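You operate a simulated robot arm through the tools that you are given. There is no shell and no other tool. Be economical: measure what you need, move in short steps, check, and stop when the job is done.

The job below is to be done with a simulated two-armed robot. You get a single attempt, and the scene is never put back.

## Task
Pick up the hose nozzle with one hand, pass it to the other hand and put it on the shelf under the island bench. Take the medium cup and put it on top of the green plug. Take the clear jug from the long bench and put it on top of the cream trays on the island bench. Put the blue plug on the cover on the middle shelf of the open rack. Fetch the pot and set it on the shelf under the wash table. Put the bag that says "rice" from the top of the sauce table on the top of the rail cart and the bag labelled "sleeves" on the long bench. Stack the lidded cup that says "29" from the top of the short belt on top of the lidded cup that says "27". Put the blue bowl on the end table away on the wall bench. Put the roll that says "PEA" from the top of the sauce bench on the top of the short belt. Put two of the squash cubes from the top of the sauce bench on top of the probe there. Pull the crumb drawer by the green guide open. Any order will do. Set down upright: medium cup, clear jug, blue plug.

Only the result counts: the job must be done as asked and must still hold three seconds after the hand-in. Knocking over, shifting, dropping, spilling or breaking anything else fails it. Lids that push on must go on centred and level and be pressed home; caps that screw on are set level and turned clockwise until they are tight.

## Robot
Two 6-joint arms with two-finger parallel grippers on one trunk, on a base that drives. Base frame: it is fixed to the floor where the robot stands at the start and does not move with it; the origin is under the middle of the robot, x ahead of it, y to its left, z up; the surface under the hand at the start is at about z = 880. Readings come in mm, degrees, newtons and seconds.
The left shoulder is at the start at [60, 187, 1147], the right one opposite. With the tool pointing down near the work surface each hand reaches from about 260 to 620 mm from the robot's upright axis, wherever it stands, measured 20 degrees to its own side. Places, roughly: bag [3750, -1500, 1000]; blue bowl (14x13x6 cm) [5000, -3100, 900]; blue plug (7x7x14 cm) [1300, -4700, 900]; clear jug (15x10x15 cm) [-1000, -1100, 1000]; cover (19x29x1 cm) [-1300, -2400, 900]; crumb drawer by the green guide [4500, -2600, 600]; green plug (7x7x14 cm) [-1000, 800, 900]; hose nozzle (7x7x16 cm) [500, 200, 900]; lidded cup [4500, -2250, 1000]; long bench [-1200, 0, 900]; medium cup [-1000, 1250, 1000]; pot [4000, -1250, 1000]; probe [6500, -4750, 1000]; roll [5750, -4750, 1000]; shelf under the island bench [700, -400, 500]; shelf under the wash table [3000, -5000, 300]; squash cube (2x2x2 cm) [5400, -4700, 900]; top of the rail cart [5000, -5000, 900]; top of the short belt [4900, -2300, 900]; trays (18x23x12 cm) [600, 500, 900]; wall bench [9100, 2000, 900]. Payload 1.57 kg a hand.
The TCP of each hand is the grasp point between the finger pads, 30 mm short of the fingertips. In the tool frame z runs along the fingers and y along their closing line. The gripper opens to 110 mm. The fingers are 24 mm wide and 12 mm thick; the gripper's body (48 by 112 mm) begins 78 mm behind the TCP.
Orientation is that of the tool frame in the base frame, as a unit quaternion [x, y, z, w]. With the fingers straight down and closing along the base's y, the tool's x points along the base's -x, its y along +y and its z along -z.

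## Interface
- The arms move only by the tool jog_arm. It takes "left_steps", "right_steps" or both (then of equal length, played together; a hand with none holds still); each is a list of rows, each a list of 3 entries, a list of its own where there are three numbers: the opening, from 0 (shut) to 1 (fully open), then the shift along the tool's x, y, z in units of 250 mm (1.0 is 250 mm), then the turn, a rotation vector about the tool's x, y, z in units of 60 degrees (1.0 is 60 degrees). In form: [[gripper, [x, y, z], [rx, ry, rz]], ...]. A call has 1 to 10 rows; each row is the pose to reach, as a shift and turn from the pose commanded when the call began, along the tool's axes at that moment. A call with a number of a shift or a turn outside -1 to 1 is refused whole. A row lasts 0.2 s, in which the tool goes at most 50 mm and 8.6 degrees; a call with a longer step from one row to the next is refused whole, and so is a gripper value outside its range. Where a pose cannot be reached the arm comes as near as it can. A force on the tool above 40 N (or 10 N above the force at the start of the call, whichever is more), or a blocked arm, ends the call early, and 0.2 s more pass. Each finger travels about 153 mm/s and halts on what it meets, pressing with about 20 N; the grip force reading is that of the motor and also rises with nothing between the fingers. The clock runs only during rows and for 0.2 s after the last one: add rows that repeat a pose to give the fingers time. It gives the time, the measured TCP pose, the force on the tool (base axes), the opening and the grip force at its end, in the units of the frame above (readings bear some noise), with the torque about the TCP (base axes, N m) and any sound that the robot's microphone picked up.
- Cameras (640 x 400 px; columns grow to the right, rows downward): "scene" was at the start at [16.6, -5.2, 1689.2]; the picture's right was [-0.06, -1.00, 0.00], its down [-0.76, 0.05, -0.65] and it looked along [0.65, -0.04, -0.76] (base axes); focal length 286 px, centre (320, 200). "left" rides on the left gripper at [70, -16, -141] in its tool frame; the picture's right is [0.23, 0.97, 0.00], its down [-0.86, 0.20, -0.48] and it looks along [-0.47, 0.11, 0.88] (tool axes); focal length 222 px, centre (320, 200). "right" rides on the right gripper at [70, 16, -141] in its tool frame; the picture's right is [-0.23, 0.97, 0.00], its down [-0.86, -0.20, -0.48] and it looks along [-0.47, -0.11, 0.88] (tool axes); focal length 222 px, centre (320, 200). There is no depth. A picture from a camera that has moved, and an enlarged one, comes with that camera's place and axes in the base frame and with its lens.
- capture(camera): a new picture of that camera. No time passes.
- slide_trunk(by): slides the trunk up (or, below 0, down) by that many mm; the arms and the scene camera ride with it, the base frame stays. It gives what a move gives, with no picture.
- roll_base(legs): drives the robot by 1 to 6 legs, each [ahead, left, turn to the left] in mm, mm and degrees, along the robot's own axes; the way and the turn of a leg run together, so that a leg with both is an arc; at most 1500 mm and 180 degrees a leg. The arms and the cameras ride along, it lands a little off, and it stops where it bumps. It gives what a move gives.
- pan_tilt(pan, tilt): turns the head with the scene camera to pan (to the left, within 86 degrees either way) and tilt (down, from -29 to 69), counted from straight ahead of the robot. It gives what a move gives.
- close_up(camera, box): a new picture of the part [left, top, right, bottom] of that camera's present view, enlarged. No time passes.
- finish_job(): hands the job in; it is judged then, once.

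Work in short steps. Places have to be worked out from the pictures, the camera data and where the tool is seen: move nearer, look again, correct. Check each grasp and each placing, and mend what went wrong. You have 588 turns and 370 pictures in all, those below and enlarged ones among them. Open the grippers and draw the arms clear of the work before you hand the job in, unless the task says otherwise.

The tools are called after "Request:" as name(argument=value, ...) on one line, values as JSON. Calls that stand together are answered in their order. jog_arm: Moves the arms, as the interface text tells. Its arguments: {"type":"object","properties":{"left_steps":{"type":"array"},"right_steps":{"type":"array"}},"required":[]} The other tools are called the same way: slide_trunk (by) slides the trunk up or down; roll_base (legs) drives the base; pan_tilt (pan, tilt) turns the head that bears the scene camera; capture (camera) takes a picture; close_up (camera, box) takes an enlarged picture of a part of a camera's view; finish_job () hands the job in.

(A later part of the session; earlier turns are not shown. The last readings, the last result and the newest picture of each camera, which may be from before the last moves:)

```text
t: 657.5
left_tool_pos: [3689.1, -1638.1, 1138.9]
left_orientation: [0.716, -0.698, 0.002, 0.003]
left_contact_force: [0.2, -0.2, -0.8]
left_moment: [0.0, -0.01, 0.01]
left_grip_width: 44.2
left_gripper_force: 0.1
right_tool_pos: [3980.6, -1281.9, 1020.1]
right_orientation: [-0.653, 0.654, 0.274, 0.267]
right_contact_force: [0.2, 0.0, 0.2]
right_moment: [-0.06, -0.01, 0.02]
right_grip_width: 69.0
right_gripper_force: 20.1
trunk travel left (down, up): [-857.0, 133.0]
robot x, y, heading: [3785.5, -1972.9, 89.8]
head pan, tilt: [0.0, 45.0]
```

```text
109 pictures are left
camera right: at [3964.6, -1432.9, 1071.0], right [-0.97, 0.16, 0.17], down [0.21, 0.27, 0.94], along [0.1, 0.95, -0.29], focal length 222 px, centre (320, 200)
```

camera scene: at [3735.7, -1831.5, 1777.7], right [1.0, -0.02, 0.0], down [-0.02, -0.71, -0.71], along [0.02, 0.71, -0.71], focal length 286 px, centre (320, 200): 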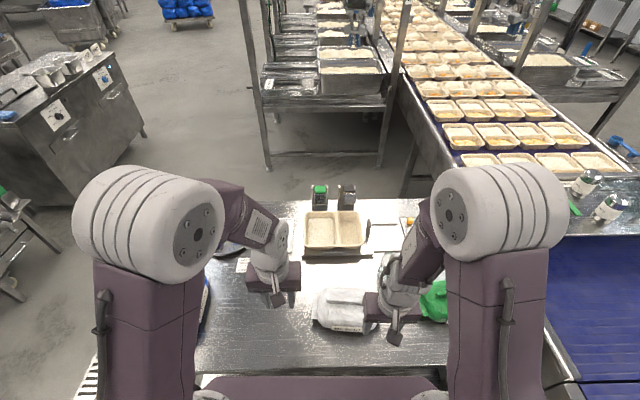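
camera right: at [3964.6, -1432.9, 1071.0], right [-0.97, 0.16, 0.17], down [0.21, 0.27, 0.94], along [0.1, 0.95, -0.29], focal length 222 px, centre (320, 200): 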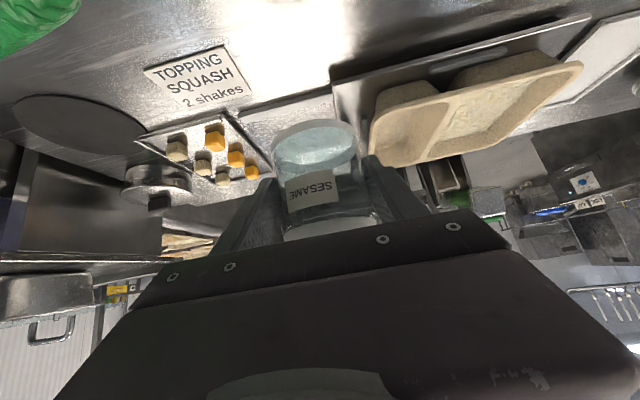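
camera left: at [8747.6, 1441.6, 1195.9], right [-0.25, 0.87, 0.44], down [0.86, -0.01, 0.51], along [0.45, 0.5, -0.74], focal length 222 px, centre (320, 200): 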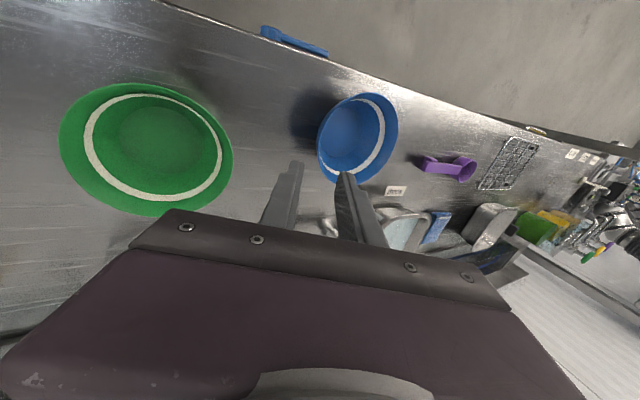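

Jar (pot) is held with its lid on. I lift it a bit more, then move away south-west, keeping clear of the open drawer, and drive to the wash table.

Request:
jog_arm(right_steps=[[0, [-0.08, 0, -0.08], [0, 0, 0]], [0, [-0.17, 0, -0.17], [0, 0, 0]]])

Request:
roll_base(legs=[[-230, 0, 0], [0, 700, 0], [-1500, 0, 0], [0, 0, 180]])

Request:
pan_tilt(pan=0, tilt=30)

Request:
capture(camera="scene")

```text
t: 658.1
left_tool_pos: [3690.4, -1637.9, 1138.4]
left_orientation: [0.716, -0.698, 0.001, 0.003]
left_contact_force: [-0.4, -0.6, 0.4]
left_moment: [-0.01, 0.01, 0.01]
left_grip_width: 43.8
left_gripper_force: 0.1
right_tool_pos: [3982.0, -1281.4, 1080.8]
right_orientation: [-0.653, 0.653, 0.276, 0.268]
right_contact_force: [-0.1, -0.1, -0.7]
right_moment: [-0.01, 0.03, 0.03]
right_grip_width: 68.8
right_gripper_force: 20.5
trunk travel left (down, up): [-857.0, 133.0]
robot x, y, heading: [3782.2, -1968.1, 89.7]
head pan, tilt: [0.0, 45.0]
```

```text
t: 677.7
left_tool_pos: [3154.2, -4031.3, 1138.4]
left_orientation: [0.7, 0.714, 0.003, -0.001]
left_contact_force: [-0.2, 0.6, 0.0]
left_moment: [0.01, 0.02, -0.02]
left_grip_width: 44.1
left_gripper_force: 0.0
right_tool_pos: [2859.9, -4385.3, 1080.3]
right_orientation: [0.655, 0.651, -0.268, 0.274]
right_contact_force: [-0.2, -1.1, 0.5]
right_moment: [0.02, -0.04, 0.0]
right_grip_width: 68.7
right_gripper_force: 19.7
trunk travel left (down, up): [-857.0, 133.0]
robot x, y, heading: [3060.0, -3701.0, -90.6]
head pan, tilt: [0.0, 45.0]
```

```text
t: 678.5
left_tool_pos: [3154.8, -4031.9, 1138.3]
left_orientation: [0.7, 0.714, 0.002, -0.002]
left_contact_force: [-0.6, -0.1, -0.1]
left_moment: [-0.01, -0.03, 0.02]
left_grip_width: 44.1
left_gripper_force: 0.0
right_tool_pos: [2860.5, -4386.9, 1082.2]
right_orientation: [0.656, 0.651, -0.268, 0.273]
right_contact_force: [-0.7, -0.4, -0.8]
right_moment: [0.03, 0.01, -0.02]
right_grip_width: 68.6
right_gripper_force: 20.0
trunk travel left (down, up): [-857.0, 133.0]
robot x, y, heading: [3060.5, -3697.9, -90.5]
head pan, tilt: [0.0, 30.0]
```

```text
108 pictures are left
camera scene: at [3060.3, -3730.7, 1800.2], right [-1.0, 0.01, 0.0], down [0.0, 0.5, -0.87], along [-0.01, -0.87, -0.5], focal length 286 px, centre (320, 200)
```

scene: 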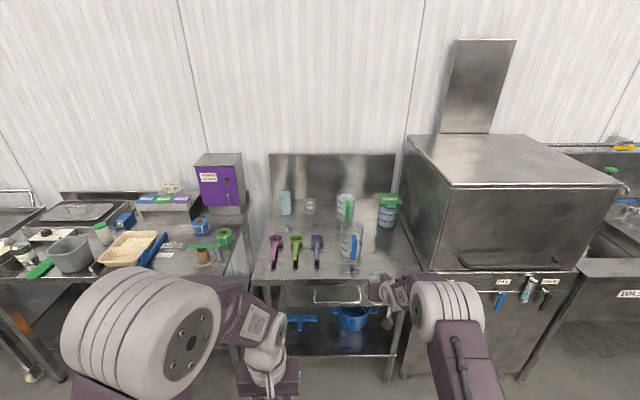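

The wash table spans x 2641–3327 with its front near y −4622; the shelf holds a squeegee and a bucket. I lower the trunk to look at the shelf.

Request:
slide_trunk(by=-400)

Request:
slide_trunk(by=-230)

Request:
pan_tilt(pan=0, tilt=30)

Request:
capture(camera="scene")

Request:
capture(camera="right")

```text
t: 682.3
left_tool_pos: [3154.5, -4030.6, 738.4]
left_orientation: [0.7, 0.714, 0.002, -0.001]
left_contact_force: [-0.6, 0.1, -0.7]
left_moment: [0.01, 0.01, -0.01]
left_grip_width: 43.8
left_gripper_force: 0.0
right_tool_pos: [2860.2, -4385.8, 680.1]
right_orientation: [0.656, 0.651, -0.268, 0.273]
right_contact_force: [-0.3, 0.1, 0.4]
right_moment: [-0.01, 0.01, 0.0]
right_grip_width: 68.5
right_gripper_force: 20.2
trunk travel left (down, up): [-457.0, 533.0]
robot x, y, heading: [3064.6, -3697.0, -90.4]
head pan, tilt: [0.0, 30.0]
```

```text
t: 684.7
left_tool_pos: [3152.8, -4031.3, 507.7]
left_orientation: [0.701, 0.713, 0.003, -0.001]
left_contact_force: [-0.6, -0.3, 0.1]
left_moment: [0.0, -0.01, -0.02]
left_grip_width: 43.8
left_gripper_force: 0.0
right_tool_pos: [2860.5, -4386.4, 450.9]
right_orientation: [0.656, 0.651, -0.268, 0.273]
right_contact_force: [-0.6, 0.9, -0.9]
right_moment: [0.02, -0.01, -0.05]
right_grip_width: 68.9
right_gripper_force: 19.9
trunk travel left (down, up): [-227.0, 763.0]
robot x, y, heading: [3059.7, -3701.6, -90.4]
head pan, tilt: [0.0, 30.0]
```

```text
t: 685.3
left_tool_pos: [3153.9, -4030.0, 508.8]
left_orientation: [0.7, 0.714, 0.002, 0.0]
left_contact_force: [1.3, 0.3, 0.5]
left_moment: [-0.02, -0.04, -0.03]
left_grip_width: 44.0
left_gripper_force: 0.0
right_tool_pos: [2860.5, -4386.2, 451.4]
right_orientation: [0.655, 0.651, -0.268, 0.274]
right_contact_force: [-0.8, -0.1, 0.4]
right_moment: [0.04, 0.01, 0.05]
right_grip_width: 68.8
right_gripper_force: 19.6
trunk travel left (down, up): [-227.0, 763.0]
robot x, y, heading: [3061.3, -3697.5, -90.7]
head pan, tilt: [0.0, 30.0]
```

```text
107 pictures are left
camera scene: at [3060.3, -3730.6, 1170.3], right [-1.0, 0.01, 0.0], down [0.0, 0.5, -0.87], along [-0.01, -0.87, -0.5], focal length 286 px, centre (320, 200)
```

scene: 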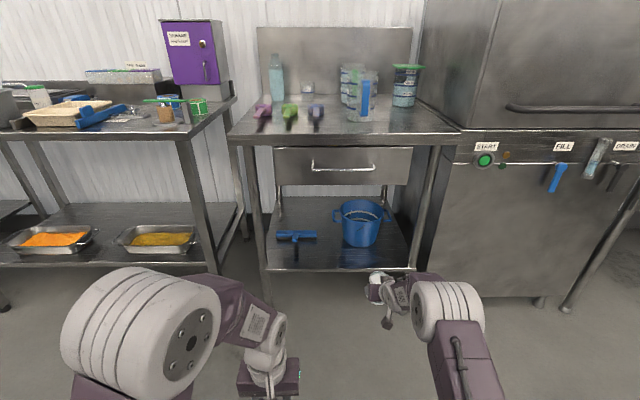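

```text
106 pictures are left
camera right: at [2876.4, -4237.9, 500.7], right [0.97, -0.16, 0.17], down [-0.21, -0.26, 0.94], along [-0.11, -0.95, -0.29], focal length 222 px, centre (320, 200)
```

right: 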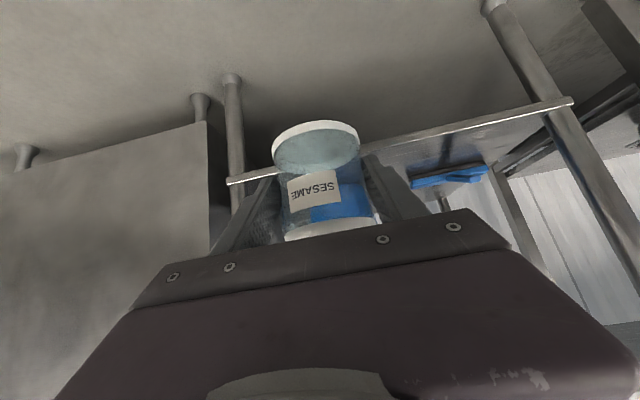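

Shelf z≈298; a free spot is near (3065, −4725) between bucket and squeegee. I shift the robot east 203 mm, lower slightly, and drive in most of the way.

Request:
slide_trunk(by=-30)

Request:
roll_base(legs=[[0, 203, 0.5], [220, 0, 0]])

Request:
capture(camera="scene")

Request:
capture(camera="right")

```text
t: 686.1
left_tool_pos: [3153.1, -4031.2, 478.5]
left_orientation: [0.7, 0.714, 0.003, -0.001]
left_contact_force: [-0.2, -0.1, -0.9]
left_moment: [-0.01, 0.01, -0.01]
left_grip_width: 44.0
left_gripper_force: 0.0
right_tool_pos: [2860.9, -4385.8, 420.0]
right_orientation: [0.656, 0.65, -0.269, 0.274]
right_contact_force: [-0.3, -0.1, -0.3]
right_moment: [0.01, -0.01, 0.0]
right_grip_width: 68.6
right_gripper_force: 19.7
trunk travel left (down, up): [-197.0, 793.0]
robot x, y, heading: [3061.2, -3699.6, -90.6]
head pan, tilt: [0.0, 30.0]
```

```text
t: 689.0
left_tool_pos: [3360.9, -4252.5, 479.0]
left_orientation: [0.698, 0.716, 0.002, 0.0]
left_contact_force: [0.3, 1.0, 0.5]
left_moment: [0.0, 0.0, -0.04]
left_grip_width: 44.1
left_gripper_force: 0.0
right_tool_pos: [3071.0, -4609.3, 420.9]
right_orientation: [0.653, 0.653, -0.267, 0.275]
right_contact_force: [-0.2, 0.8, -0.5]
right_moment: [0.02, 0.03, -0.01]
right_grip_width: 68.6
right_gripper_force: 19.7
trunk travel left (down, up): [-197.0, 793.0]
robot x, y, heading: [3266.5, -3919.9, -90.0]
head pan, tilt: [0.0, 30.0]
```

```text
105 pictures are left
camera scene: at [3265.1, -3951.9, 1140.3], right [-1.0, 0.0, 0.0], down [0.0, 0.5, -0.87], along [0.0, -0.87, -0.5], focal length 286 px, centre (320, 200)
```

scene: 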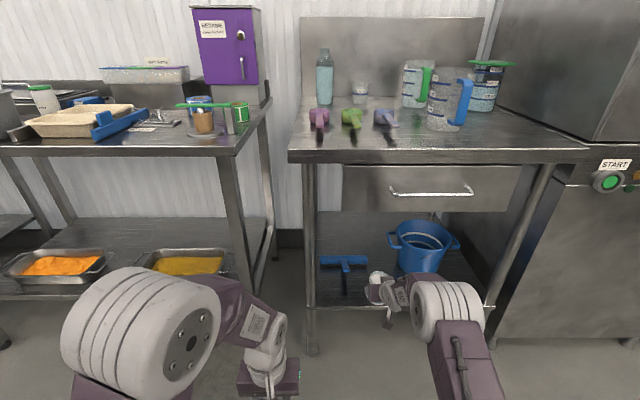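

```text
104 pictures are left
camera right: at [3085.1, -4460.4, 470.6], right [0.97, -0.16, 0.17], down [-0.21, -0.27, 0.94], along [-0.1, -0.95, -0.29], focal length 222 px, centre (320, 200)
```

right: 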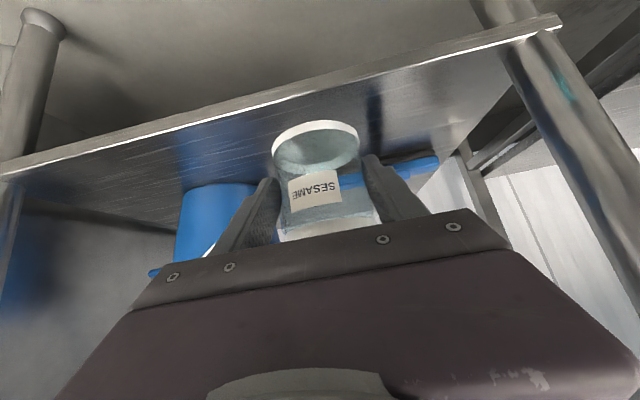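

Aligned between bucket and squeegee. I drive 95 mm further in and lower to contact.

Request:
roll_base(legs=[[95, 0, 0]])

Request:
slide_trunk(by=-60)

Request:
capture(camera="right")

```text
t: 690.1
left_tool_pos: [3360.2, -4346.7, 477.9]
left_orientation: [0.698, 0.716, 0.003, -0.001]
left_contact_force: [0.0, 0.5, 0.0]
left_moment: [-0.02, 0.03, -0.03]
left_grip_width: 43.9
left_gripper_force: 0.0
right_tool_pos: [3070.5, -4703.4, 420.6]
right_orientation: [0.654, 0.653, -0.267, 0.274]
right_contact_force: [-1.0, 0.0, 0.0]
right_moment: [0.01, -0.01, -0.03]
right_grip_width: 68.5
right_gripper_force: 20.1
trunk travel left (down, up): [-197.0, 793.0]
robot x, y, heading: [3263.3, -4015.1, -90.0]
head pan, tilt: [0.0, 30.0]
```

```text
t: 691.1
left_tool_pos: [3359.8, -4345.9, 417.7]
left_orientation: [0.698, 0.717, 0.003, -0.001]
left_contact_force: [-0.1, 0.3, 0.6]
left_moment: [-0.05, 0.0, -0.01]
left_grip_width: 44.2
left_gripper_force: 0.1
right_tool_pos: [3069.3, -4703.0, 361.6]
right_orientation: [0.652, 0.654, -0.267, 0.275]
right_contact_force: [0.1, 0.4, -0.2]
right_moment: [0.02, 0.02, 0.0]
right_grip_width: 68.2
right_gripper_force: 20.1
trunk travel left (down, up): [-137.0, 853.0]
robot x, y, heading: [3262.2, -4012.3, -90.2]
head pan, tilt: [0.0, 30.0]
```

```text
103 pictures are left
camera right: at [3084.9, -4554.8, 410.8], right [0.97, -0.16, 0.17], down [-0.21, -0.27, 0.94], along [-0.1, -0.95, -0.29], focal length 222 px, centre (320, 200)
```

right: 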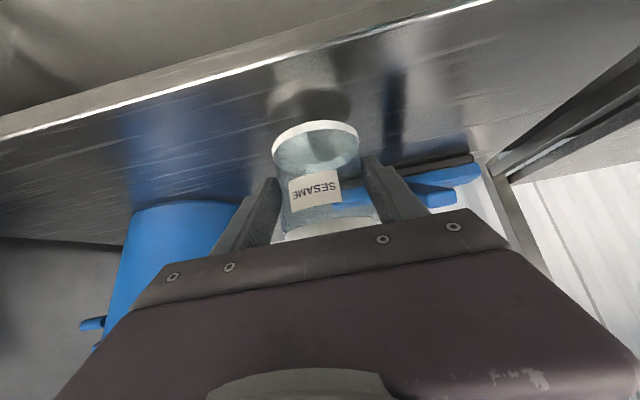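

Request:
jog_arm(right_steps=[[0, [0.012, 0, 0.012], [0, 0, 0]], [0, [0.024, 0, 0.024], [0, 0, 0]], [0, [0.033, 0, 0.033], [0, 0, 0]], [0, [0.042, 0, 0.042], [0, 0, 0]]])

Request:
jog_arm(right_steps=[[0, [0.007, 0, 0.007], [0, 0, 0]], [0, [0.014, 0, 0.014], [0, 0, 0]], [0, [0.021, 0, 0.021], [0, 0, 0]]])

```text
t: 692.1
left_tool_pos: [3360.4, -4345.9, 419.8]
left_orientation: [0.698, 0.716, 0.002, -0.001]
left_contact_force: [-0.9, -0.2, -1.2]
left_moment: [-0.01, -0.02, -0.01]
left_grip_width: 44.0
left_gripper_force: 0.1
right_tool_pos: [3070.1, -4703.7, 348.6]
right_orientation: [0.653, 0.652, -0.269, 0.276]
right_contact_force: [0.8, 1.3, 8.7]
right_moment: [0.07, 0.35, -0.04]
right_grip_width: 68.2
right_gripper_force: 19.7
trunk travel left (down, up): [-137.0, 853.0]
robot x, y, heading: [3267.1, -4013.4, -90.1]
head pan, tilt: [0.0, 30.0]
```

```text
t: 692.9
left_tool_pos: [3360.4, -4345.1, 419.5]
left_orientation: [0.697, 0.717, 0.002, 0.0]
left_contact_force: [-0.8, -0.1, 0.0]
left_moment: [0.01, 0.0, -0.01]
left_grip_width: 44.4
left_gripper_force: 0.1
right_tool_pos: [3070.7, -4702.8, 341.5]
right_orientation: [0.653, 0.653, -0.269, 0.276]
right_contact_force: [-1.7, -1.0, 14.6]
right_moment: [-0.41, 0.19, 0.12]
right_grip_width: 68.1
right_gripper_force: 20.3
trunk travel left (down, up): [-137.0, 853.0]
robot x, y, heading: [3267.3, -4017.9, -90.1]
head pan, tilt: [0.0, 30.0]
```

Jar is on the shelf. I open and retreat along the tool axis.

Request:
jog_arm(right_steps=[[0.8, [0, 0, 0], [0, 0, 0]], [1, [0, 0, 0], [0, 0, 0]], [1, [0, 0, 0], [0, 0, 0]], [1, [-0.01, 0, -0.12], [0, 0, 0]], [1, [-0.01, 0, -0.26], [0, 0, 0]], [1, [-0.01, 0, -0.4], [0, 0, 0]]])

Request:
roll_base(legs=[[-300, 0, 0]])

Request:
close_up(camera="scene", box=[280, 150, 520, 310])

```text
t: 694.3
left_tool_pos: [3359.7, -4345.4, 418.8]
left_orientation: [0.698, 0.716, 0.002, -0.001]
left_contact_force: [0.0, 0.5, -0.2]
left_moment: [0.01, 0.02, -0.01]
left_grip_width: 44.0
left_gripper_force: 0.1
right_tool_pos: [3067.2, -4634.5, 410.4]
right_orientation: [0.653, 0.653, -0.268, 0.275]
right_contact_force: [0.0, -0.3, 0.7]
right_moment: [0.04, 0.02, -0.01]
right_grip_width: 110.0
right_gripper_force: 0.1
trunk travel left (down, up): [-137.0, 853.0]
robot x, y, heading: [3267.5, -4021.8, -90.1]
head pan, tilt: [0.0, 30.0]
```

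```text
t: 696.4
left_tool_pos: [3361.6, -4046.8, 418.4]
left_orientation: [0.697, 0.717, 0.002, -0.001]
left_contact_force: [-0.2, 0.1, -0.7]
left_moment: [0.02, 0.01, -0.01]
left_grip_width: 44.0
left_gripper_force: 0.0
right_tool_pos: [3069.8, -4336.0, 410.0]
right_orientation: [0.653, 0.654, -0.267, 0.275]
right_contact_force: [0.9, -0.3, 1.0]
right_moment: [0.0, -0.01, -0.02]
right_grip_width: 109.8
right_gripper_force: 0.1
trunk travel left (down, up): [-137.0, 853.0]
robot x, y, heading: [3268.6, -3718.1, -89.9]
head pan, tilt: [0.0, 30.0]
```

```text
2.50 times, centred on (400, 230) of scene
camera zoom: at [3265.2, -3747.1, 1080.3], right [-1.0, 0.0, 0.0], down [0.0, 0.5, -0.87], along [0.0, -0.87, -0.5], focal length 716 px, centre (120, 125)
```

zoom: 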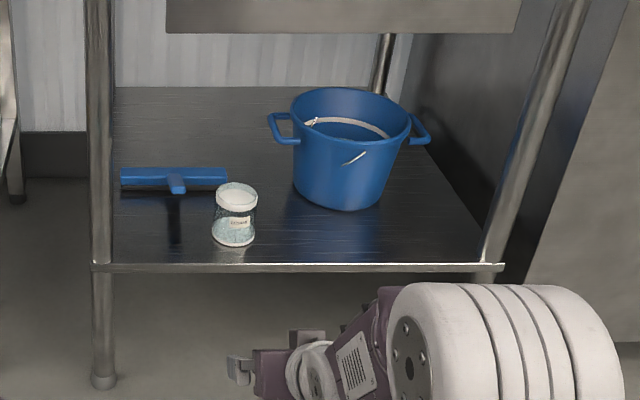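

The pot stands on the wash-table shelf. Next the blue plug: I raise the trunk and drive west to x≈1300.

Request:
slide_trunk(by=400)

Request:
slide_trunk(by=320)

Request:
roll_base(legs=[[0, -1500, 0], [0, -470, 0]])

Request:
pan_tilt(pan=0, tilt=28)

Request:
capture(camera="scene")

```text
t: 700.2
left_tool_pos: [3360.6, -4048.2, 818.2]
left_orientation: [0.697, 0.717, 0.003, -0.001]
left_contact_force: [0.1, 0.2, 0.3]
left_moment: [0.0, 0.04, -0.01]
left_grip_width: 44.2
left_gripper_force: 0.1
right_tool_pos: [3068.6, -4335.8, 810.7]
right_orientation: [0.652, 0.654, -0.267, 0.275]
right_contact_force: [0.3, 0.9, -0.1]
right_moment: [0.02, -0.01, -0.04]
right_grip_width: 110.1
right_gripper_force: 0.1
trunk travel left (down, up): [-537.0, 453.0]
robot x, y, heading: [3267.9, -3714.8, -89.9]
head pan, tilt: [0.0, 30.0]
```

```text
t: 703.4
left_tool_pos: [3361.1, -4046.3, 1138.1]
left_orientation: [0.697, 0.717, 0.002, -0.002]
left_contact_force: [0.3, 0.0, 0.3]
left_moment: [-0.01, 0.04, -0.03]
left_grip_width: 43.9
left_gripper_force: 0.1
right_tool_pos: [3069.1, -4335.4, 1129.2]
right_orientation: [0.652, 0.654, -0.267, 0.275]
right_contact_force: [-0.7, 0.2, -0.2]
right_moment: [0.0, -0.03, 0.03]
right_grip_width: 110.1
right_gripper_force: 0.0
trunk travel left (down, up): [-857.0, 133.0]
robot x, y, heading: [3261.8, -3715.6, -89.8]
head pan, tilt: [0.0, 30.0]
```

```text
t: 713.3
left_tool_pos: [1371.2, -4040.2, 1138.3]
left_orientation: [0.702, 0.712, 0.002, -0.002]
left_contact_force: [-0.5, -0.2, -0.2]
left_moment: [-0.03, 0.01, 0.0]
left_grip_width: 43.8
left_gripper_force: 0.0
right_tool_pos: [1076.1, -4326.6, 1130.1]
right_orientation: [0.656, 0.649, -0.27, 0.273]
right_contact_force: [0.2, -0.4, 0.5]
right_moment: [-0.02, 0.02, 0.0]
right_grip_width: 110.3
right_gripper_force: 0.0
trunk travel left (down, up): [-857.0, 133.0]
robot x, y, heading: [1283.8, -3709.3, -90.6]
head pan, tilt: [0.0, 30.0]
```

```text
t: 713.9
left_tool_pos: [1371.6, -4041.0, 1137.8]
left_orientation: [0.702, 0.712, 0.002, 0.0]
left_contact_force: [0.2, 0.4, -0.3]
left_moment: [-0.02, 0.02, -0.02]
left_grip_width: 43.6
left_gripper_force: 0.0
right_tool_pos: [1074.2, -4325.6, 1130.5]
right_orientation: [0.656, 0.649, -0.269, 0.274]
right_contact_force: [0.5, 0.7, -0.4]
right_moment: [-0.01, -0.02, 0.03]
right_grip_width: 110.0
right_gripper_force: 0.0
trunk travel left (down, up): [-857.0, 133.0]
robot x, y, heading: [1279.8, -3711.1, -90.6]
head pan, tilt: [0.0, 28.0]
```

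```text
101 pictures are left
camera scene: at [1278.6, -3740.7, 1803.4], right [-1.0, 0.01, 0.0], down [0.01, 0.47, -0.88], along [-0.01, -0.88, -0.47], focal length 286 px, centre (320, 200)
```

scene: 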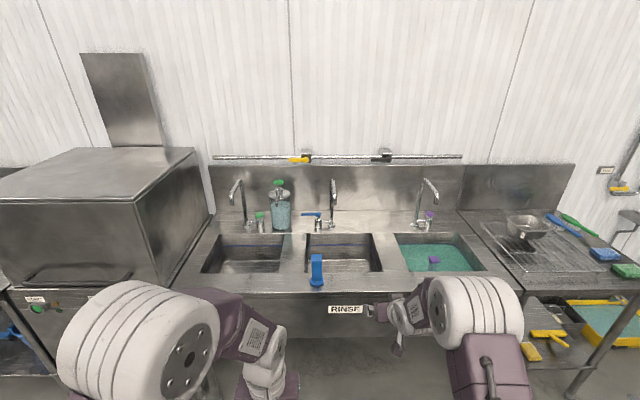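

Request:
close_up(camera="scene", box=[270, 220, 370, 310])

```text
4.44 times, centred on (320, 265) of scene
camera zoom: at [1278.6, -3740.7, 1803.4], right [-1.0, 0.01, 0.0], down [0.01, 0.47, -0.88], along [-0.01, -0.88, -0.47], focal length 1273 px, centre (320, -89)
```

zoom: 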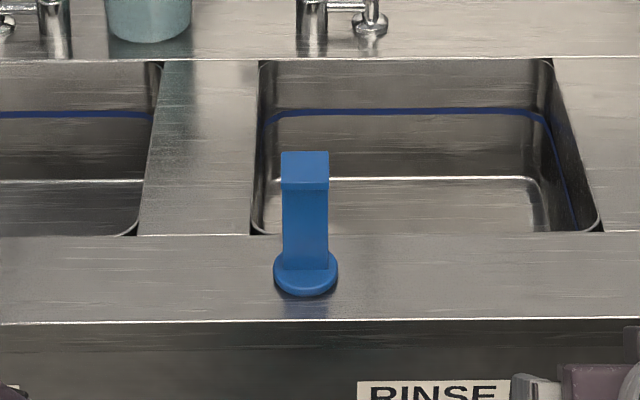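

The blue plug stands on the sink's front rim at ≈(1284, −4694), top z≈1017. I move the base so the right hand's 45° line meets it.

Request:
roll_base(legs=[[183, 209, 0.6]])

Request:
jog_arm(right_steps=[[0.8, [0, 0, 0.18], [0, 0, 0]], [0.8, [0, 0, 0.36], [0, 0, 0]], [0.8, [0, 0, 0.52], [0, 0, 0]], [0.8, [0, 0, 0.52], [0, 0, 0]]])

Request:
capture(camera="right")

```text
t: 715.8
left_tool_pos: [1578.1, -4224.8, 1139.8]
left_orientation: [0.698, 0.716, 0.003, -0.001]
left_contact_force: [0.2, 0.0, -0.2]
left_moment: [-0.02, -0.03, -0.01]
left_grip_width: 44.0
left_gripper_force: 0.1
right_tool_pos: [1286.9, -4512.0, 1130.0]
right_orientation: [0.653, 0.653, -0.267, 0.275]
right_contact_force: [0.1, -0.3, 0.3]
right_moment: [-0.02, 0.0, 0.0]
right_grip_width: 110.0
right_gripper_force: 0.0
trunk travel left (down, up): [-857.0, 133.0]
robot x, y, heading: [1484.5, -3892.6, -90.2]
head pan, tilt: [0.0, 28.0]
```

```text
t: 716.8
left_tool_pos: [1580.2, -4224.8, 1139.2]
left_orientation: [0.697, 0.717, 0.002, -0.002]
left_contact_force: [-0.3, 0.0, -0.1]
left_moment: [0.0, -0.05, 0.01]
left_grip_width: 44.5
left_gripper_force: 0.1
right_tool_pos: [1288.8, -4605.7, 1037.8]
right_orientation: [0.654, 0.652, -0.268, 0.275]
right_contact_force: [-0.2, 0.2, 0.1]
right_moment: [0.02, 0.02, 0.03]
right_grip_width: 88.1
right_gripper_force: 0.1
trunk travel left (down, up): [-857.0, 133.0]
robot x, y, heading: [1485.6, -3892.1, -90.3]
head pan, tilt: [0.0, 28.0]
```

```text
99 pictures are left
camera right: at [1303.1, -4457.1, 1087.7], right [0.97, -0.16, 0.17], down [-0.21, -0.27, 0.94], along [-0.1, -0.95, -0.29], focal length 222 px, centre (320, 200)
```

right: 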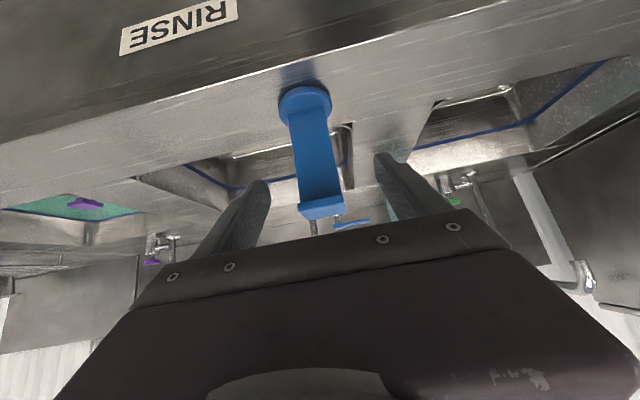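

Request:
jog_arm(right_steps=[[0.8, [0.01, -0.031, 0.11], [0, 0, 0]], [0.8, [0.02, -0.031, 0.22], [0, 0, 0]], [0.8, [0.03, -0.031, 0.33], [0, 0, 0]], [0.8, [0.034, -0.031, 0.434], [0, 0, 0]], [0.8, [0.034, -0.031, 0.434], [0, 0, 0]], [0, [0.034, -0.031, 0.434], [0, 0, 0]], [0, [0.034, -0.031, 0.434], [0, 0, 0]]])

Request:
close_up(camera="right", box=[200, 40, 440, 240])

```text
t: 718.4
left_tool_pos: [1580.6, -4225.5, 1138.2]
left_orientation: [0.698, 0.716, 0.002, -0.001]
left_contact_force: [0.0, 0.1, 0.9]
left_moment: [-0.01, 0.01, -0.03]
left_grip_width: 43.9
left_gripper_force: 0.1
right_tool_pos: [1283.8, -4636.5, 976.0]
right_orientation: [0.653, 0.653, -0.267, 0.276]
right_contact_force: [0.3, 0.3, -0.1]
right_moment: [-0.02, -0.03, 0.0]
right_grip_width: 0.0
right_gripper_force: 20.1
right hand out of reach, approached as far as the arm can: row 1, 2, 3, 4, 5, 6, 7
trunk travel left (down, up): [-857.0, 133.0]
robot x, y, heading: [1484.8, -3894.3, -90.2]
head pan, tilt: [0.0, 28.0]
```

```text
2.00 times, centred on (320, 140) of right
camera zoom: at [1299.0, -4487.8, 1026.6], right [0.97, -0.16, 0.17], down [-0.21, -0.27, 0.94], along [-0.1, -0.95, -0.29], focal length 444 px, centre (320, 320)
```

zoom: 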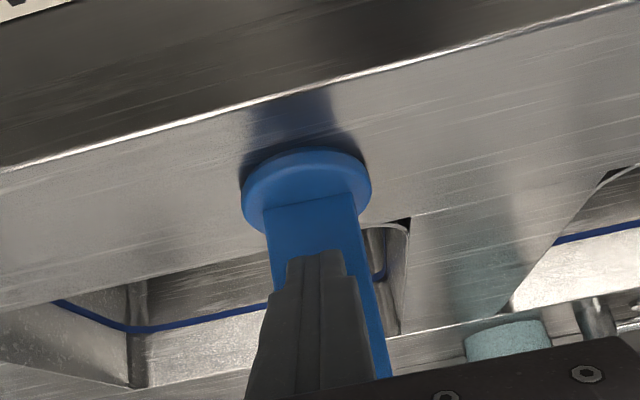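

The arm was at its limit. I reopen and drive 45 mm forward, then close.

Request:
jog_arm(right_steps=[[0.8, [0, -0.008, 0], [0, 0, 0]], [0.8, [0, -0.008, 0], [0, 0, 0]], [0.8, [0, -0.008, 0], [0, 0, 0]]])

Request:
roll_base(legs=[[45, 0, 0]])

Request:
close_up(camera="right", box=[200, 40, 440, 240])

```text
t: 719.2
left_tool_pos: [1579.5, -4225.4, 1138.9]
left_orientation: [0.698, 0.716, 0.003, -0.002]
left_contact_force: [-0.3, -0.3, -0.1]
left_moment: [0.02, 0.0, -0.01]
left_grip_width: 44.0
left_gripper_force: 0.2
right_tool_pos: [1282.7, -4635.9, 977.2]
right_orientation: [0.652, 0.654, -0.267, 0.275]
right_contact_force: [0.2, 1.1, -0.1]
right_moment: [0.02, -0.03, -0.02]
right_grip_width: 88.0
right_gripper_force: 0.1
trunk travel left (down, up): [-857.0, 133.0]
robot x, y, heading: [1487.2, -3892.8, -90.0]
head pan, tilt: [0.0, 28.0]
```

```text
t: 720.1
left_tool_pos: [1579.9, -4261.1, 1141.0]
left_orientation: [0.699, 0.715, 0.0, 0.001]
left_contact_force: [0.1, 0.8, -0.1]
left_moment: [-0.06, 0.02, 0.0]
left_grip_width: 44.2
left_gripper_force: 0.1
right_tool_pos: [1282.0, -4673.8, 981.3]
right_orientation: [0.652, 0.652, -0.27, 0.276]
right_contact_force: [0.2, 1.2, 1.0]
right_moment: [-0.05, 0.0, -0.03]
right_grip_width: 87.9
right_gripper_force: 0.0
trunk travel left (down, up): [-857.0, 133.0]
robot x, y, heading: [1490.5, -3936.8, -90.1]
head pan, tilt: [0.0, 28.0]
```

```text
2.00 times, centred on (320, 140) of right
camera zoom: at [1297.0, -4525.4, 1031.1], right [0.97, -0.16, 0.17], down [-0.21, -0.26, 0.94], along [-0.1, -0.95, -0.28], focal length 444 px, centre (320, 320)
```

zoom: 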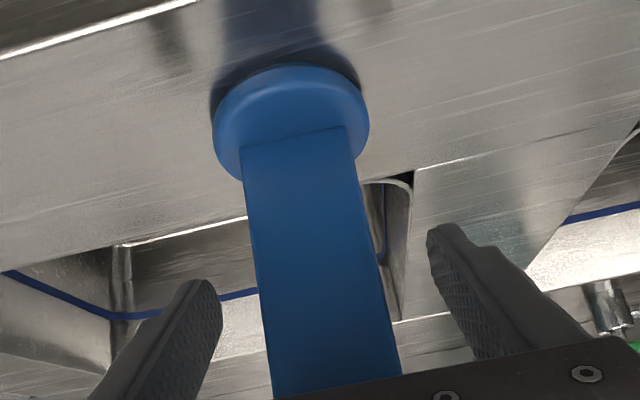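

Request:
jog_arm(right_steps=[[0, [0, 0, 0], [0, 0, 0]], [0, [0, 0, 0], [0, 0, 0]], [0, [0, 0, 0], [0, 0, 0]]])

Request:
jog_arm(right_steps=[[0, [-0.02, 0, -0.02], [0, 0, 0]], [0, [-0.06, 0, -0.06], [0, 0, 0]], [0, [-0.12, 0, -0.12], [0, 0, 0]], [0, [-0.2, 0, -0.2], [0, 0, 0]], [0, [-0.28, 0, -0.28], [0, 0, 0]]])

Request:
capture(camera="right")

```text
t: 720.9
left_tool_pos: [1580.5, -4271.9, 1138.6]
left_orientation: [0.699, 0.715, 0.002, -0.003]
left_contact_force: [-0.3, -0.4, 0.5]
left_moment: [0.0, 0.01, -0.02]
left_grip_width: 44.0
left_gripper_force: 0.0
right_tool_pos: [1282.2, -4681.2, 975.4]
right_orientation: [0.654, 0.653, -0.267, 0.274]
right_contact_force: [0.8, -0.1, -1.8]
right_moment: [-0.02, 0.04, -0.02]
right_grip_width: 44.5
right_gripper_force: 19.5
trunk travel left (down, up): [-857.0, 133.0]
robot x, y, heading: [1482.1, -3940.2, -90.0]
head pan, tilt: [0.0, 28.0]
```

```text
t: 722.1
left_tool_pos: [1579.7, -4270.2, 1138.2]
left_orientation: [0.697, 0.717, 0.002, -0.001]
left_contact_force: [0.1, 0.0, 0.3]
left_moment: [-0.03, -0.01, 0.01]
left_grip_width: 44.1
left_gripper_force: 0.0
right_tool_pos: [1282.3, -4679.7, 1076.6]
right_orientation: [0.653, 0.653, -0.267, 0.274]
right_contact_force: [0.8, -0.9, -1.1]
right_moment: [0.0, 0.01, 0.01]
right_grip_width: 44.2
right_gripper_force: 19.5
trunk travel left (down, up): [-857.0, 133.0]
robot x, y, heading: [1488.3, -3939.6, -90.3]
head pan, tilt: [0.0, 28.0]
```

```text
96 pictures are left
camera right: at [1296.5, -4531.8, 1125.9], right [0.97, -0.16, 0.17], down [-0.21, -0.27, 0.94], along [-0.1, -0.95, -0.29], focal length 222 px, centre (320, 200)
```

right: 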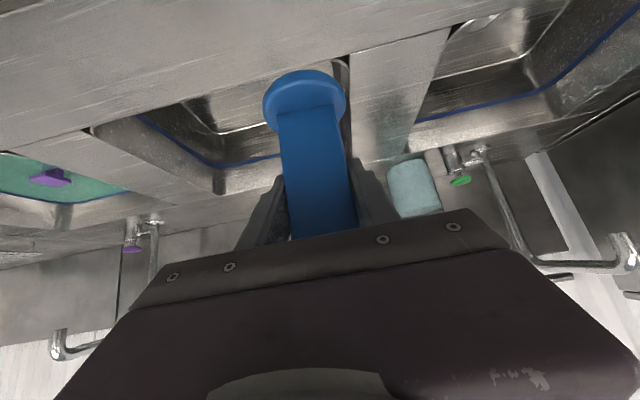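

Plug held. I retract the arm and drive the long way round: east, north along x≈2620, then west to the aisle.

Request:
jog_arm(right_steps=[[0, [0.1, 0, -0.12], [0, 0, 0]], [0, [0.2, 0, -0.24], [0, 0, 0]], [0, [0.31, 0, -0.36], [0, 0, 0]], [0, [0.42, 0, -0.48], [0, 0, 0]], [0, [0.52, 0, -0.58], [0, 0, 0]]])

Request:
roll_base(legs=[[-250, 0, 0.3], [0, 1130, 0], [-1500, 0, 0], [-1500, 0, 0], [-1500, 0, 0], [-870, 0, 0]])

Request:
roll_base(legs=[[0, -1500, 0], [0, -1500, 0]])

Request:
pan_tilt(pan=-20, tilt=25)

Request:
capture(camera="scene")

```text
t: 723.3
left_tool_pos: [1578.9, -4266.9, 1140.2]
left_orientation: [0.698, 0.717, 0.003, 0.0]
left_contact_force: [0.5, 0.6, -0.6]
left_moment: [0.01, 0.01, -0.04]
left_grip_width: 44.2
left_gripper_force: 0.0
right_tool_pos: [1252.1, -4485.3, 1089.8]
right_orientation: [0.651, 0.656, -0.258, 0.283]
right_contact_force: [0.0, -0.3, -1.7]
right_moment: [-0.05, 0.01, 0.03]
right_grip_width: 44.0
right_gripper_force: 19.6
right hand out of reach, approached as far as the arm can: row 1, 2, 3, 4, 5
trunk travel left (down, up): [-857.0, 133.0]
robot x, y, heading: [1487.4, -3938.9, -90.0]
head pan, tilt: [0.0, 28.0]
```

```text
t: 755.7
left_tool_pos: [2766.1, 1321.8, 1138.0]
left_orientation: [0.705, 0.71, 0.002, -0.002]
left_contact_force: [0.5, -0.7, -0.1]
left_moment: [0.04, 0.0, 0.0]
left_grip_width: 44.0
left_gripper_force: 0.0
right_tool_pos: [2435.5, 1110.6, 1088.0]
right_orientation: [0.657, 0.65, -0.259, 0.279]
right_contact_force: [0.2, 0.7, -1.3]
right_moment: [-0.01, 0.01, 0.0]
right_grip_width: 43.6
right_gripper_force: 20.3
trunk travel left (down, up): [-857.0, 133.0]
robot x, y, heading: [2680.0, 1655.9, -91.1]
head pan, tilt: [0.0, 28.0]
```

```text
t: 770.1
left_tool_pos: [-225.2, 1407.1, 1137.8]
left_orientation: [0.71, 0.704, 0.003, -0.001]
left_contact_force: [-0.2, -0.6, -0.6]
left_moment: [-0.03, 0.0, 0.03]
left_grip_width: 43.7
left_gripper_force: 0.0
right_tool_pos: [-559.1, 1199.9, 1088.8]
right_orientation: [0.664, 0.644, -0.262, 0.275]
right_contact_force: [0.0, -0.3, -2.4]
right_moment: [-0.03, 0.03, -0.04]
right_grip_width: 43.8
right_gripper_force: 20.1
trunk travel left (down, up): [-857.0, 133.0]
robot x, y, heading: [-308.9, 1739.4, -92.0]
head pan, tilt: [0.0, 28.0]
```

```text
t: 770.9
left_tool_pos: [-226.1, 1407.2, 1138.0]
left_orientation: [0.71, 0.704, 0.003, -0.001]
left_contact_force: [0.0, -0.7, 0.1]
left_moment: [0.02, 0.03, 0.04]
left_grip_width: 44.0
left_gripper_force: 0.0
right_tool_pos: [-559.4, 1199.3, 1088.7]
right_orientation: [0.663, 0.645, -0.262, 0.277]
right_contact_force: [0.1, -0.3, -2.2]
right_moment: [-0.03, -0.02, 0.01]
right_grip_width: 43.7
right_gripper_force: 20.2
trunk travel left (down, up): [-857.0, 133.0]
robot x, y, heading: [-309.0, 1742.6, -92.1]
head pan, tilt: [-20.0, 25.0]
```

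```text
95 pictures are left
camera scene: at [-343.0, 1714.4, 1808.2], right [-0.93, 0.38, 0.0], down [0.16, 0.39, -0.91], along [-0.34, -0.84, -0.42], focal length 286 px, centre (320, 200)
```

scene: 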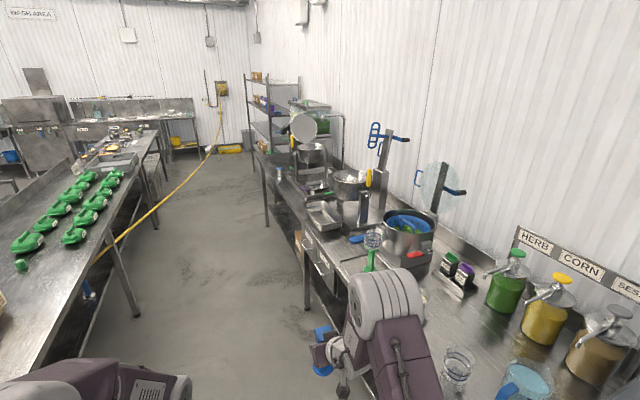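

Hose is visible to the east side of the aisle. I straighten, shift slightly west, and drive south to y≈−1500.

Request:
roll_base(legs=[[0, -140, 2], [1500, 0, 0], [1500, 0, 0], [250, 0, 0]])

Request:
pan_tilt(pan=-45, tilt=30)

Request:
capture(camera="scene")

Request:
pan_tilt(pan=20, tilt=40)

Request:
capture(camera="scene")

```text
t: 787.7
left_tool_pos: [-335.6, -1830.9, 1140.1]
left_orientation: [0.696, 0.718, 0.002, -0.001]
left_contact_force: [0.0, -0.2, 0.1]
left_moment: [-0.05, -0.01, -0.01]
left_grip_width: 44.1
left_gripper_force: 0.0
right_tool_pos: [-660.6, -2051.4, 1090.1]
right_orientation: [0.649, 0.658, -0.257, 0.283]
right_contact_force: [0.4, 1.3, -2.8]
right_moment: [-0.03, -0.03, -0.02]
right_grip_width: 43.7
right_gripper_force: 19.8
trunk travel left (down, up): [-857.0, 133.0]
robot x, y, heading: [-435.9, -1501.1, -89.7]
head pan, tilt: [-20.0, 25.0]
```

```text
t: 788.6
left_tool_pos: [-335.8, -1833.2, 1137.9]
left_orientation: [0.696, 0.718, 0.003, -0.002]
left_contact_force: [-0.6, 0.0, 0.0]
left_moment: [0.02, 0.0, 0.01]
left_grip_width: 43.7
left_gripper_force: 0.0
right_tool_pos: [-659.9, -2053.4, 1087.1]
right_orientation: [0.65, 0.658, -0.256, 0.282]
right_contact_force: [-0.1, -0.7, -1.5]
right_moment: [0.0, 0.02, 0.02]
right_grip_width: 43.5
right_gripper_force: 19.7
trunk travel left (down, up): [-857.0, 133.0]
robot x, y, heading: [-436.3, -1505.9, -89.8]
head pan, tilt: [-45.0, 30.0]
```

```text
94 pictures are left
camera scene: at [-496.8, -1508.4, 1800.3], right [-0.71, 0.7, 0.0], down [0.35, 0.36, -0.87], along [-0.61, -0.61, -0.5], focal length 286 px, centre (320, 200)
```

scene: 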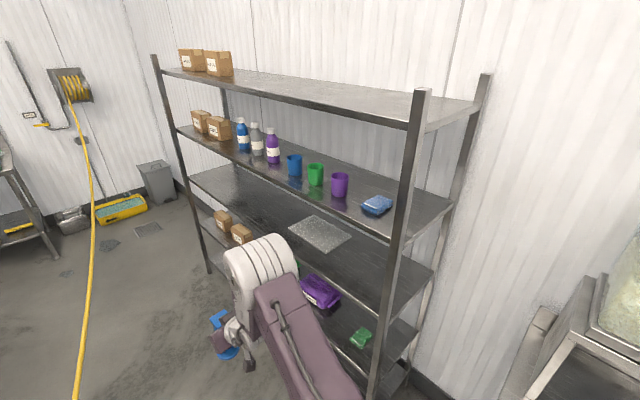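

```text
t: 789.9
left_tool_pos: [-335.8, -1831.8, 1138.2]
left_orientation: [0.696, 0.718, 0.002, -0.002]
left_contact_force: [-0.4, -0.5, 0.4]
left_moment: [0.0, -0.01, 0.01]
left_grip_width: 43.8
left_gripper_force: 0.1
right_tool_pos: [-661.5, -2052.7, 1087.5]
right_orientation: [0.65, 0.658, -0.256, 0.282]
right_contact_force: [0.2, 0.2, -2.0]
right_moment: [-0.04, 0.06, -0.01]
right_grip_width: 43.9
right_gripper_force: 20.0
trunk travel left (down, up): [-857.0, 133.0]
robot x, y, heading: [-429.4, -1502.8, -89.6]
head pan, tilt: [20.0, 40.0]
```

```text
93 pictures are left
camera scene: at [-403.9, -1522.8, 1784.9], right [-0.94, -0.34, 0.0], down [-0.22, 0.6, -0.77], along [0.26, -0.72, -0.64], focal length 286 px, centre (320, 200)
```

scene: 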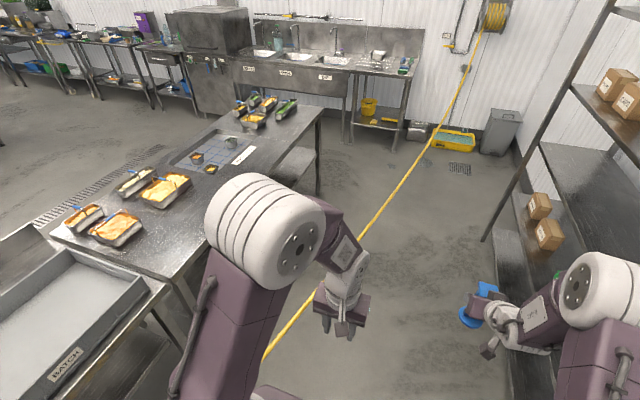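

The cover lies on the middle shelf at about x −1250…−1465, y −2240…−2490. To face the rack without sweeping it, I go back north, turn west there, then slide south along the rack clear of the hose.

Request:
roll_base(legs=[[-600, 0, -0.3], [0, 200, 0], [0, 0, -90]])

Request:
roll_base(legs=[[190, 1200, 0], [100, 440, 0]])

Request:
pan_tilt(pan=-10, tilt=30)

Request:
capture(camera="scene")

Request:
capture(camera="right")

```text
t: 798.4
left_tool_pos: [-563.2, -993.5, 1137.5]
left_orientation: [1.0, 0.009, 0.003, 0.002]
left_contact_force: [-0.1, -0.5, -0.3]
left_moment: [0.0, 0.0, 0.01]
left_grip_width: 43.7
left_gripper_force: 0.0
right_tool_pos: [-779.1, -665.9, 1089.4]
right_orientation: [0.925, 0.0, -0.38, 0.016]
right_contact_force: [-0.6, -0.4, -1.9]
right_moment: [0.05, -0.03, 0.04]
right_grip_width: 43.8
right_gripper_force: 19.7
trunk travel left (down, up): [-857.0, 133.0]
robot x, y, heading: [-233.1, -903.4, 179.4]
head pan, tilt: [20.0, 40.0]
```

```text
t: 806.9
left_tool_pos: [-865.7, -2638.2, 1138.1]
left_orientation: [1.0, 0.011, 0.003, 0.002]
left_contact_force: [-0.4, -0.4, -0.2]
left_moment: [-0.02, 0.02, 0.01]
left_grip_width: 44.1
left_gripper_force: 0.2
right_tool_pos: [-1082.6, -2311.2, 1087.4]
right_orientation: [0.925, 0.002, -0.38, 0.018]
right_contact_force: [0.0, -0.1, -1.4]
right_moment: [-0.01, 0.03, 0.01]
right_grip_width: 43.6
right_gripper_force: 20.2
trunk travel left (down, up): [-857.0, 133.0]
robot x, y, heading: [-536.9, -2545.8, 179.8]
head pan, tilt: [20.0, 40.0]
```

```text
t: 807.8
left_tool_pos: [-865.5, -2639.6, 1138.9]
left_orientation: [1.0, 0.011, 0.003, 0.001]
left_contact_force: [0.4, -0.8, -0.2]
left_moment: [-0.04, -0.01, 0.02]
left_grip_width: 44.1
left_gripper_force: 0.0
right_tool_pos: [-1082.4, -2312.0, 1088.3]
right_orientation: [0.925, 0.001, -0.381, 0.015]
right_contact_force: [-0.1, -0.1, -1.3]
right_moment: [-0.01, 0.02, 0.02]
right_grip_width: 44.1
right_gripper_force: 20.3
trunk travel left (down, up): [-857.0, 133.0]
robot x, y, heading: [-537.2, -2545.1, 179.8]
head pan, tilt: [-10.0, 30.0]
```

```text
92 pictures are left
camera scene: at [-564.8, -2530.9, 1800.3], right [0.18, 0.98, 0.0], down [0.49, -0.09, -0.87], along [-0.85, 0.15, -0.5], focal length 286 px, centre (320, 200)
```

scene: 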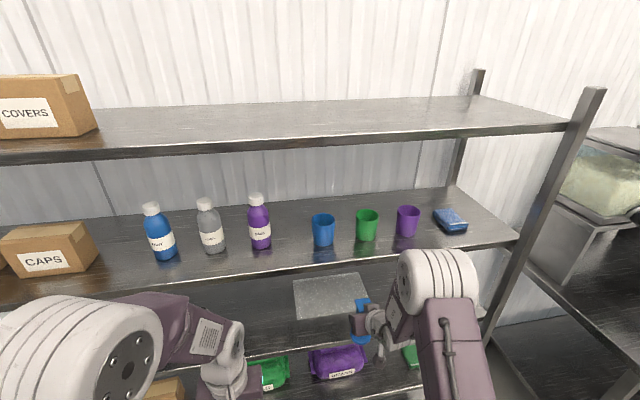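

```text
91 pictures are left
camera right: at [-934.0, -2326.3, 1139.7], right [-0.15, -0.97, 0.19], down [-0.27, 0.22, 0.94], along [-0.95, 0.09, -0.3], focal length 222 px, centre (320, 200)
```

right: 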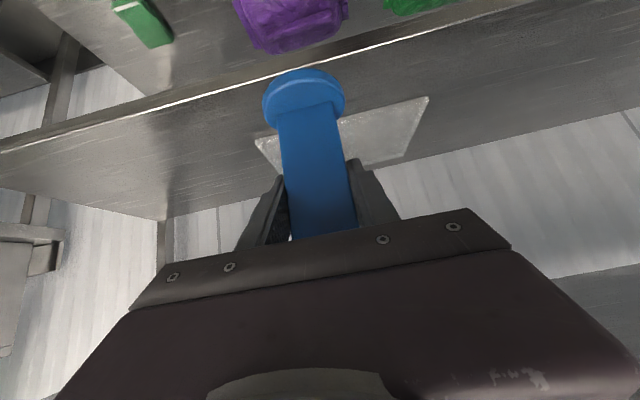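

The plug fits: cover front edge x≈−1265, shelf above at z≈1235. I lower 88 mm, nudge the base, then extend the arm 130 mm and check clearances before going fully in.

Request:
slide_trunk(by=-86)

Request:
roll_base(legs=[[55, 37, 0]])

Request:
jog_arm(right_steps=[[0, [-0.1, 0, 0.1], [0, 0, 0]], [0, [-0.2, 0, 0.2], [0, 0, 0]], [0, [-0.3, 0, 0.3], [0, 0, 0]], [0, [-0.36, 0, 0.36], [0, 0, 0]], [0, [-0.36, 0, 0.36], [0, 0, 0]]])

Request:
capture(camera="scene")

Request:
capture(camera="right")

```text
t: 809.0
left_tool_pos: [-865.4, -2640.6, 1051.4]
left_orientation: [1.0, 0.01, 0.002, 0.002]
left_contact_force: [-0.3, 0.8, -0.1]
left_moment: [0.03, 0.03, -0.03]
left_grip_width: 43.9
left_gripper_force: 0.0
right_tool_pos: [-1083.5, -2313.1, 1002.9]
right_orientation: [0.925, 0.0, -0.38, 0.017]
right_contact_force: [0.7, -0.3, -2.9]
right_moment: [-0.03, 0.01, -0.02]
right_grip_width: 43.6
right_gripper_force: 20.1
trunk travel left (down, up): [-771.0, 219.0]
robot x, y, heading: [-534.0, -2547.2, 179.9]
head pan, tilt: [-10.0, 30.0]
```

```text
t: 810.0
left_tool_pos: [-917.7, -2673.9, 1053.0]
left_orientation: [1.0, 0.012, 0.001, 0.002]
left_contact_force: [0.4, 0.8, -0.6]
left_moment: [-0.01, -0.04, 0.0]
left_grip_width: 44.1
left_gripper_force: 0.0
right_tool_pos: [-1135.2, -2347.5, 1004.0]
right_orientation: [0.924, 0.001, -0.381, 0.017]
right_contact_force: [1.0, 0.5, -1.5]
right_moment: [-0.03, 0.01, 0.05]
right_grip_width: 43.9
right_gripper_force: 20.0
trunk travel left (down, up): [-771.0, 219.0]
robot x, y, heading: [-590.1, -2584.2, 179.5]
head pan, tilt: [-10.0, 30.0]
```

```text
t: 811.2
left_tool_pos: [-919.6, -2676.3, 1053.2]
left_orientation: [1.0, 0.012, 0.003, 0.001]
left_contact_force: [-0.7, 0.0, -0.6]
left_moment: [0.02, -0.01, 0.03]
left_grip_width: 44.1
left_gripper_force: 0.1
right_tool_pos: [-1262.9, -2350.5, 1002.4]
right_orientation: [0.925, 0.0, -0.38, 0.016]
right_contact_force: [-0.2, -0.1, -2.2]
right_moment: [0.02, 0.08, -0.01]
right_grip_width: 43.7
right_gripper_force: 20.0
trunk travel left (down, up): [-771.0, 219.0]
robot x, y, heading: [-592.5, -2579.4, 179.6]
head pan, tilt: [-10.0, 30.0]
```

```text
90 pictures are left
camera scene: at [-618.7, -2567.0, 1714.3], right [0.18, 0.98, 0.0], down [0.49, -0.09, -0.87], along [-0.85, 0.15, -0.5], focal length 286 px, centre (320, 200)
```

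scene: 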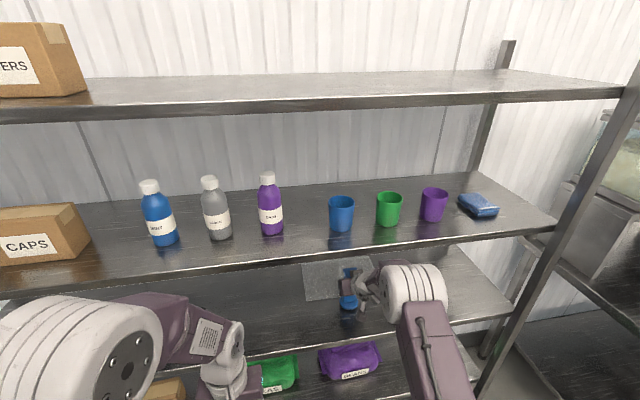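

```text
89 pictures are left
camera right: at [-1114.7, -2364.7, 1053.9], right [-0.15, -0.97, 0.19], down [-0.27, 0.22, 0.94], along [-0.95, 0.09, -0.3], focal length 222 px, centre (320, 200)
```

right: 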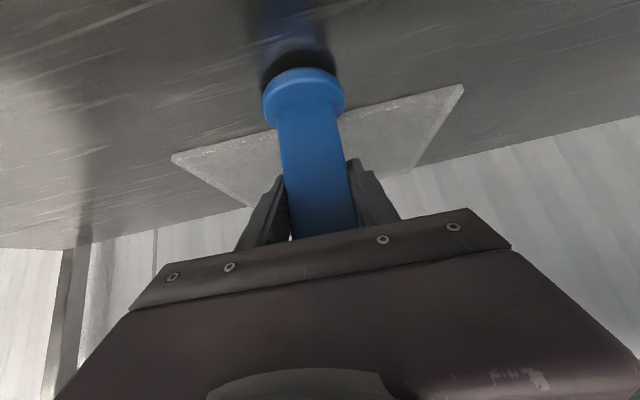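

Triangulation puts the cover's front edge at x≈−1311, deeper than the 45° hand can safely go under the upper shelf. I set the plug down upright on the bare shelf in front of the cover, and will regrip it with a flatter hand.

Request:
jog_arm(right_steps=[[0, [0.011, 0, 0.011], [0, 0, 0]], [0, [0.022, 0, 0.022], [0, 0, 0]], [0, [0.031, 0, 0.031], [0, 0, 0]], [0, [0.04, 0, 0.04], [0, 0, 0]], [0, [0.048, 0, 0.048], [0, 0, 0]]])

```text
t: 812.4
left_tool_pos: [-914.6, -2676.1, 1053.7]
left_orientation: [1.0, 0.012, 0.002, 0.0]
left_contact_force: [1.1, 0.1, 0.2]
left_moment: [0.0, -0.02, 0.0]
left_grip_width: 43.9
left_gripper_force: 0.1
right_tool_pos: [-1262.0, -2353.3, 989.6]
right_orientation: [0.923, 0.002, -0.384, 0.016]
right_contact_force: [1.4, 1.5, 29.8]
right_moment: [1.02, -0.13, -0.26]
right_grip_width: 44.6
right_gripper_force: 19.8
trunk travel left (down, up): [-771.0, 219.0]
robot x, y, heading: [-586.7, -2582.7, 179.7]
head pan, tilt: [-10.0, 30.0]
```

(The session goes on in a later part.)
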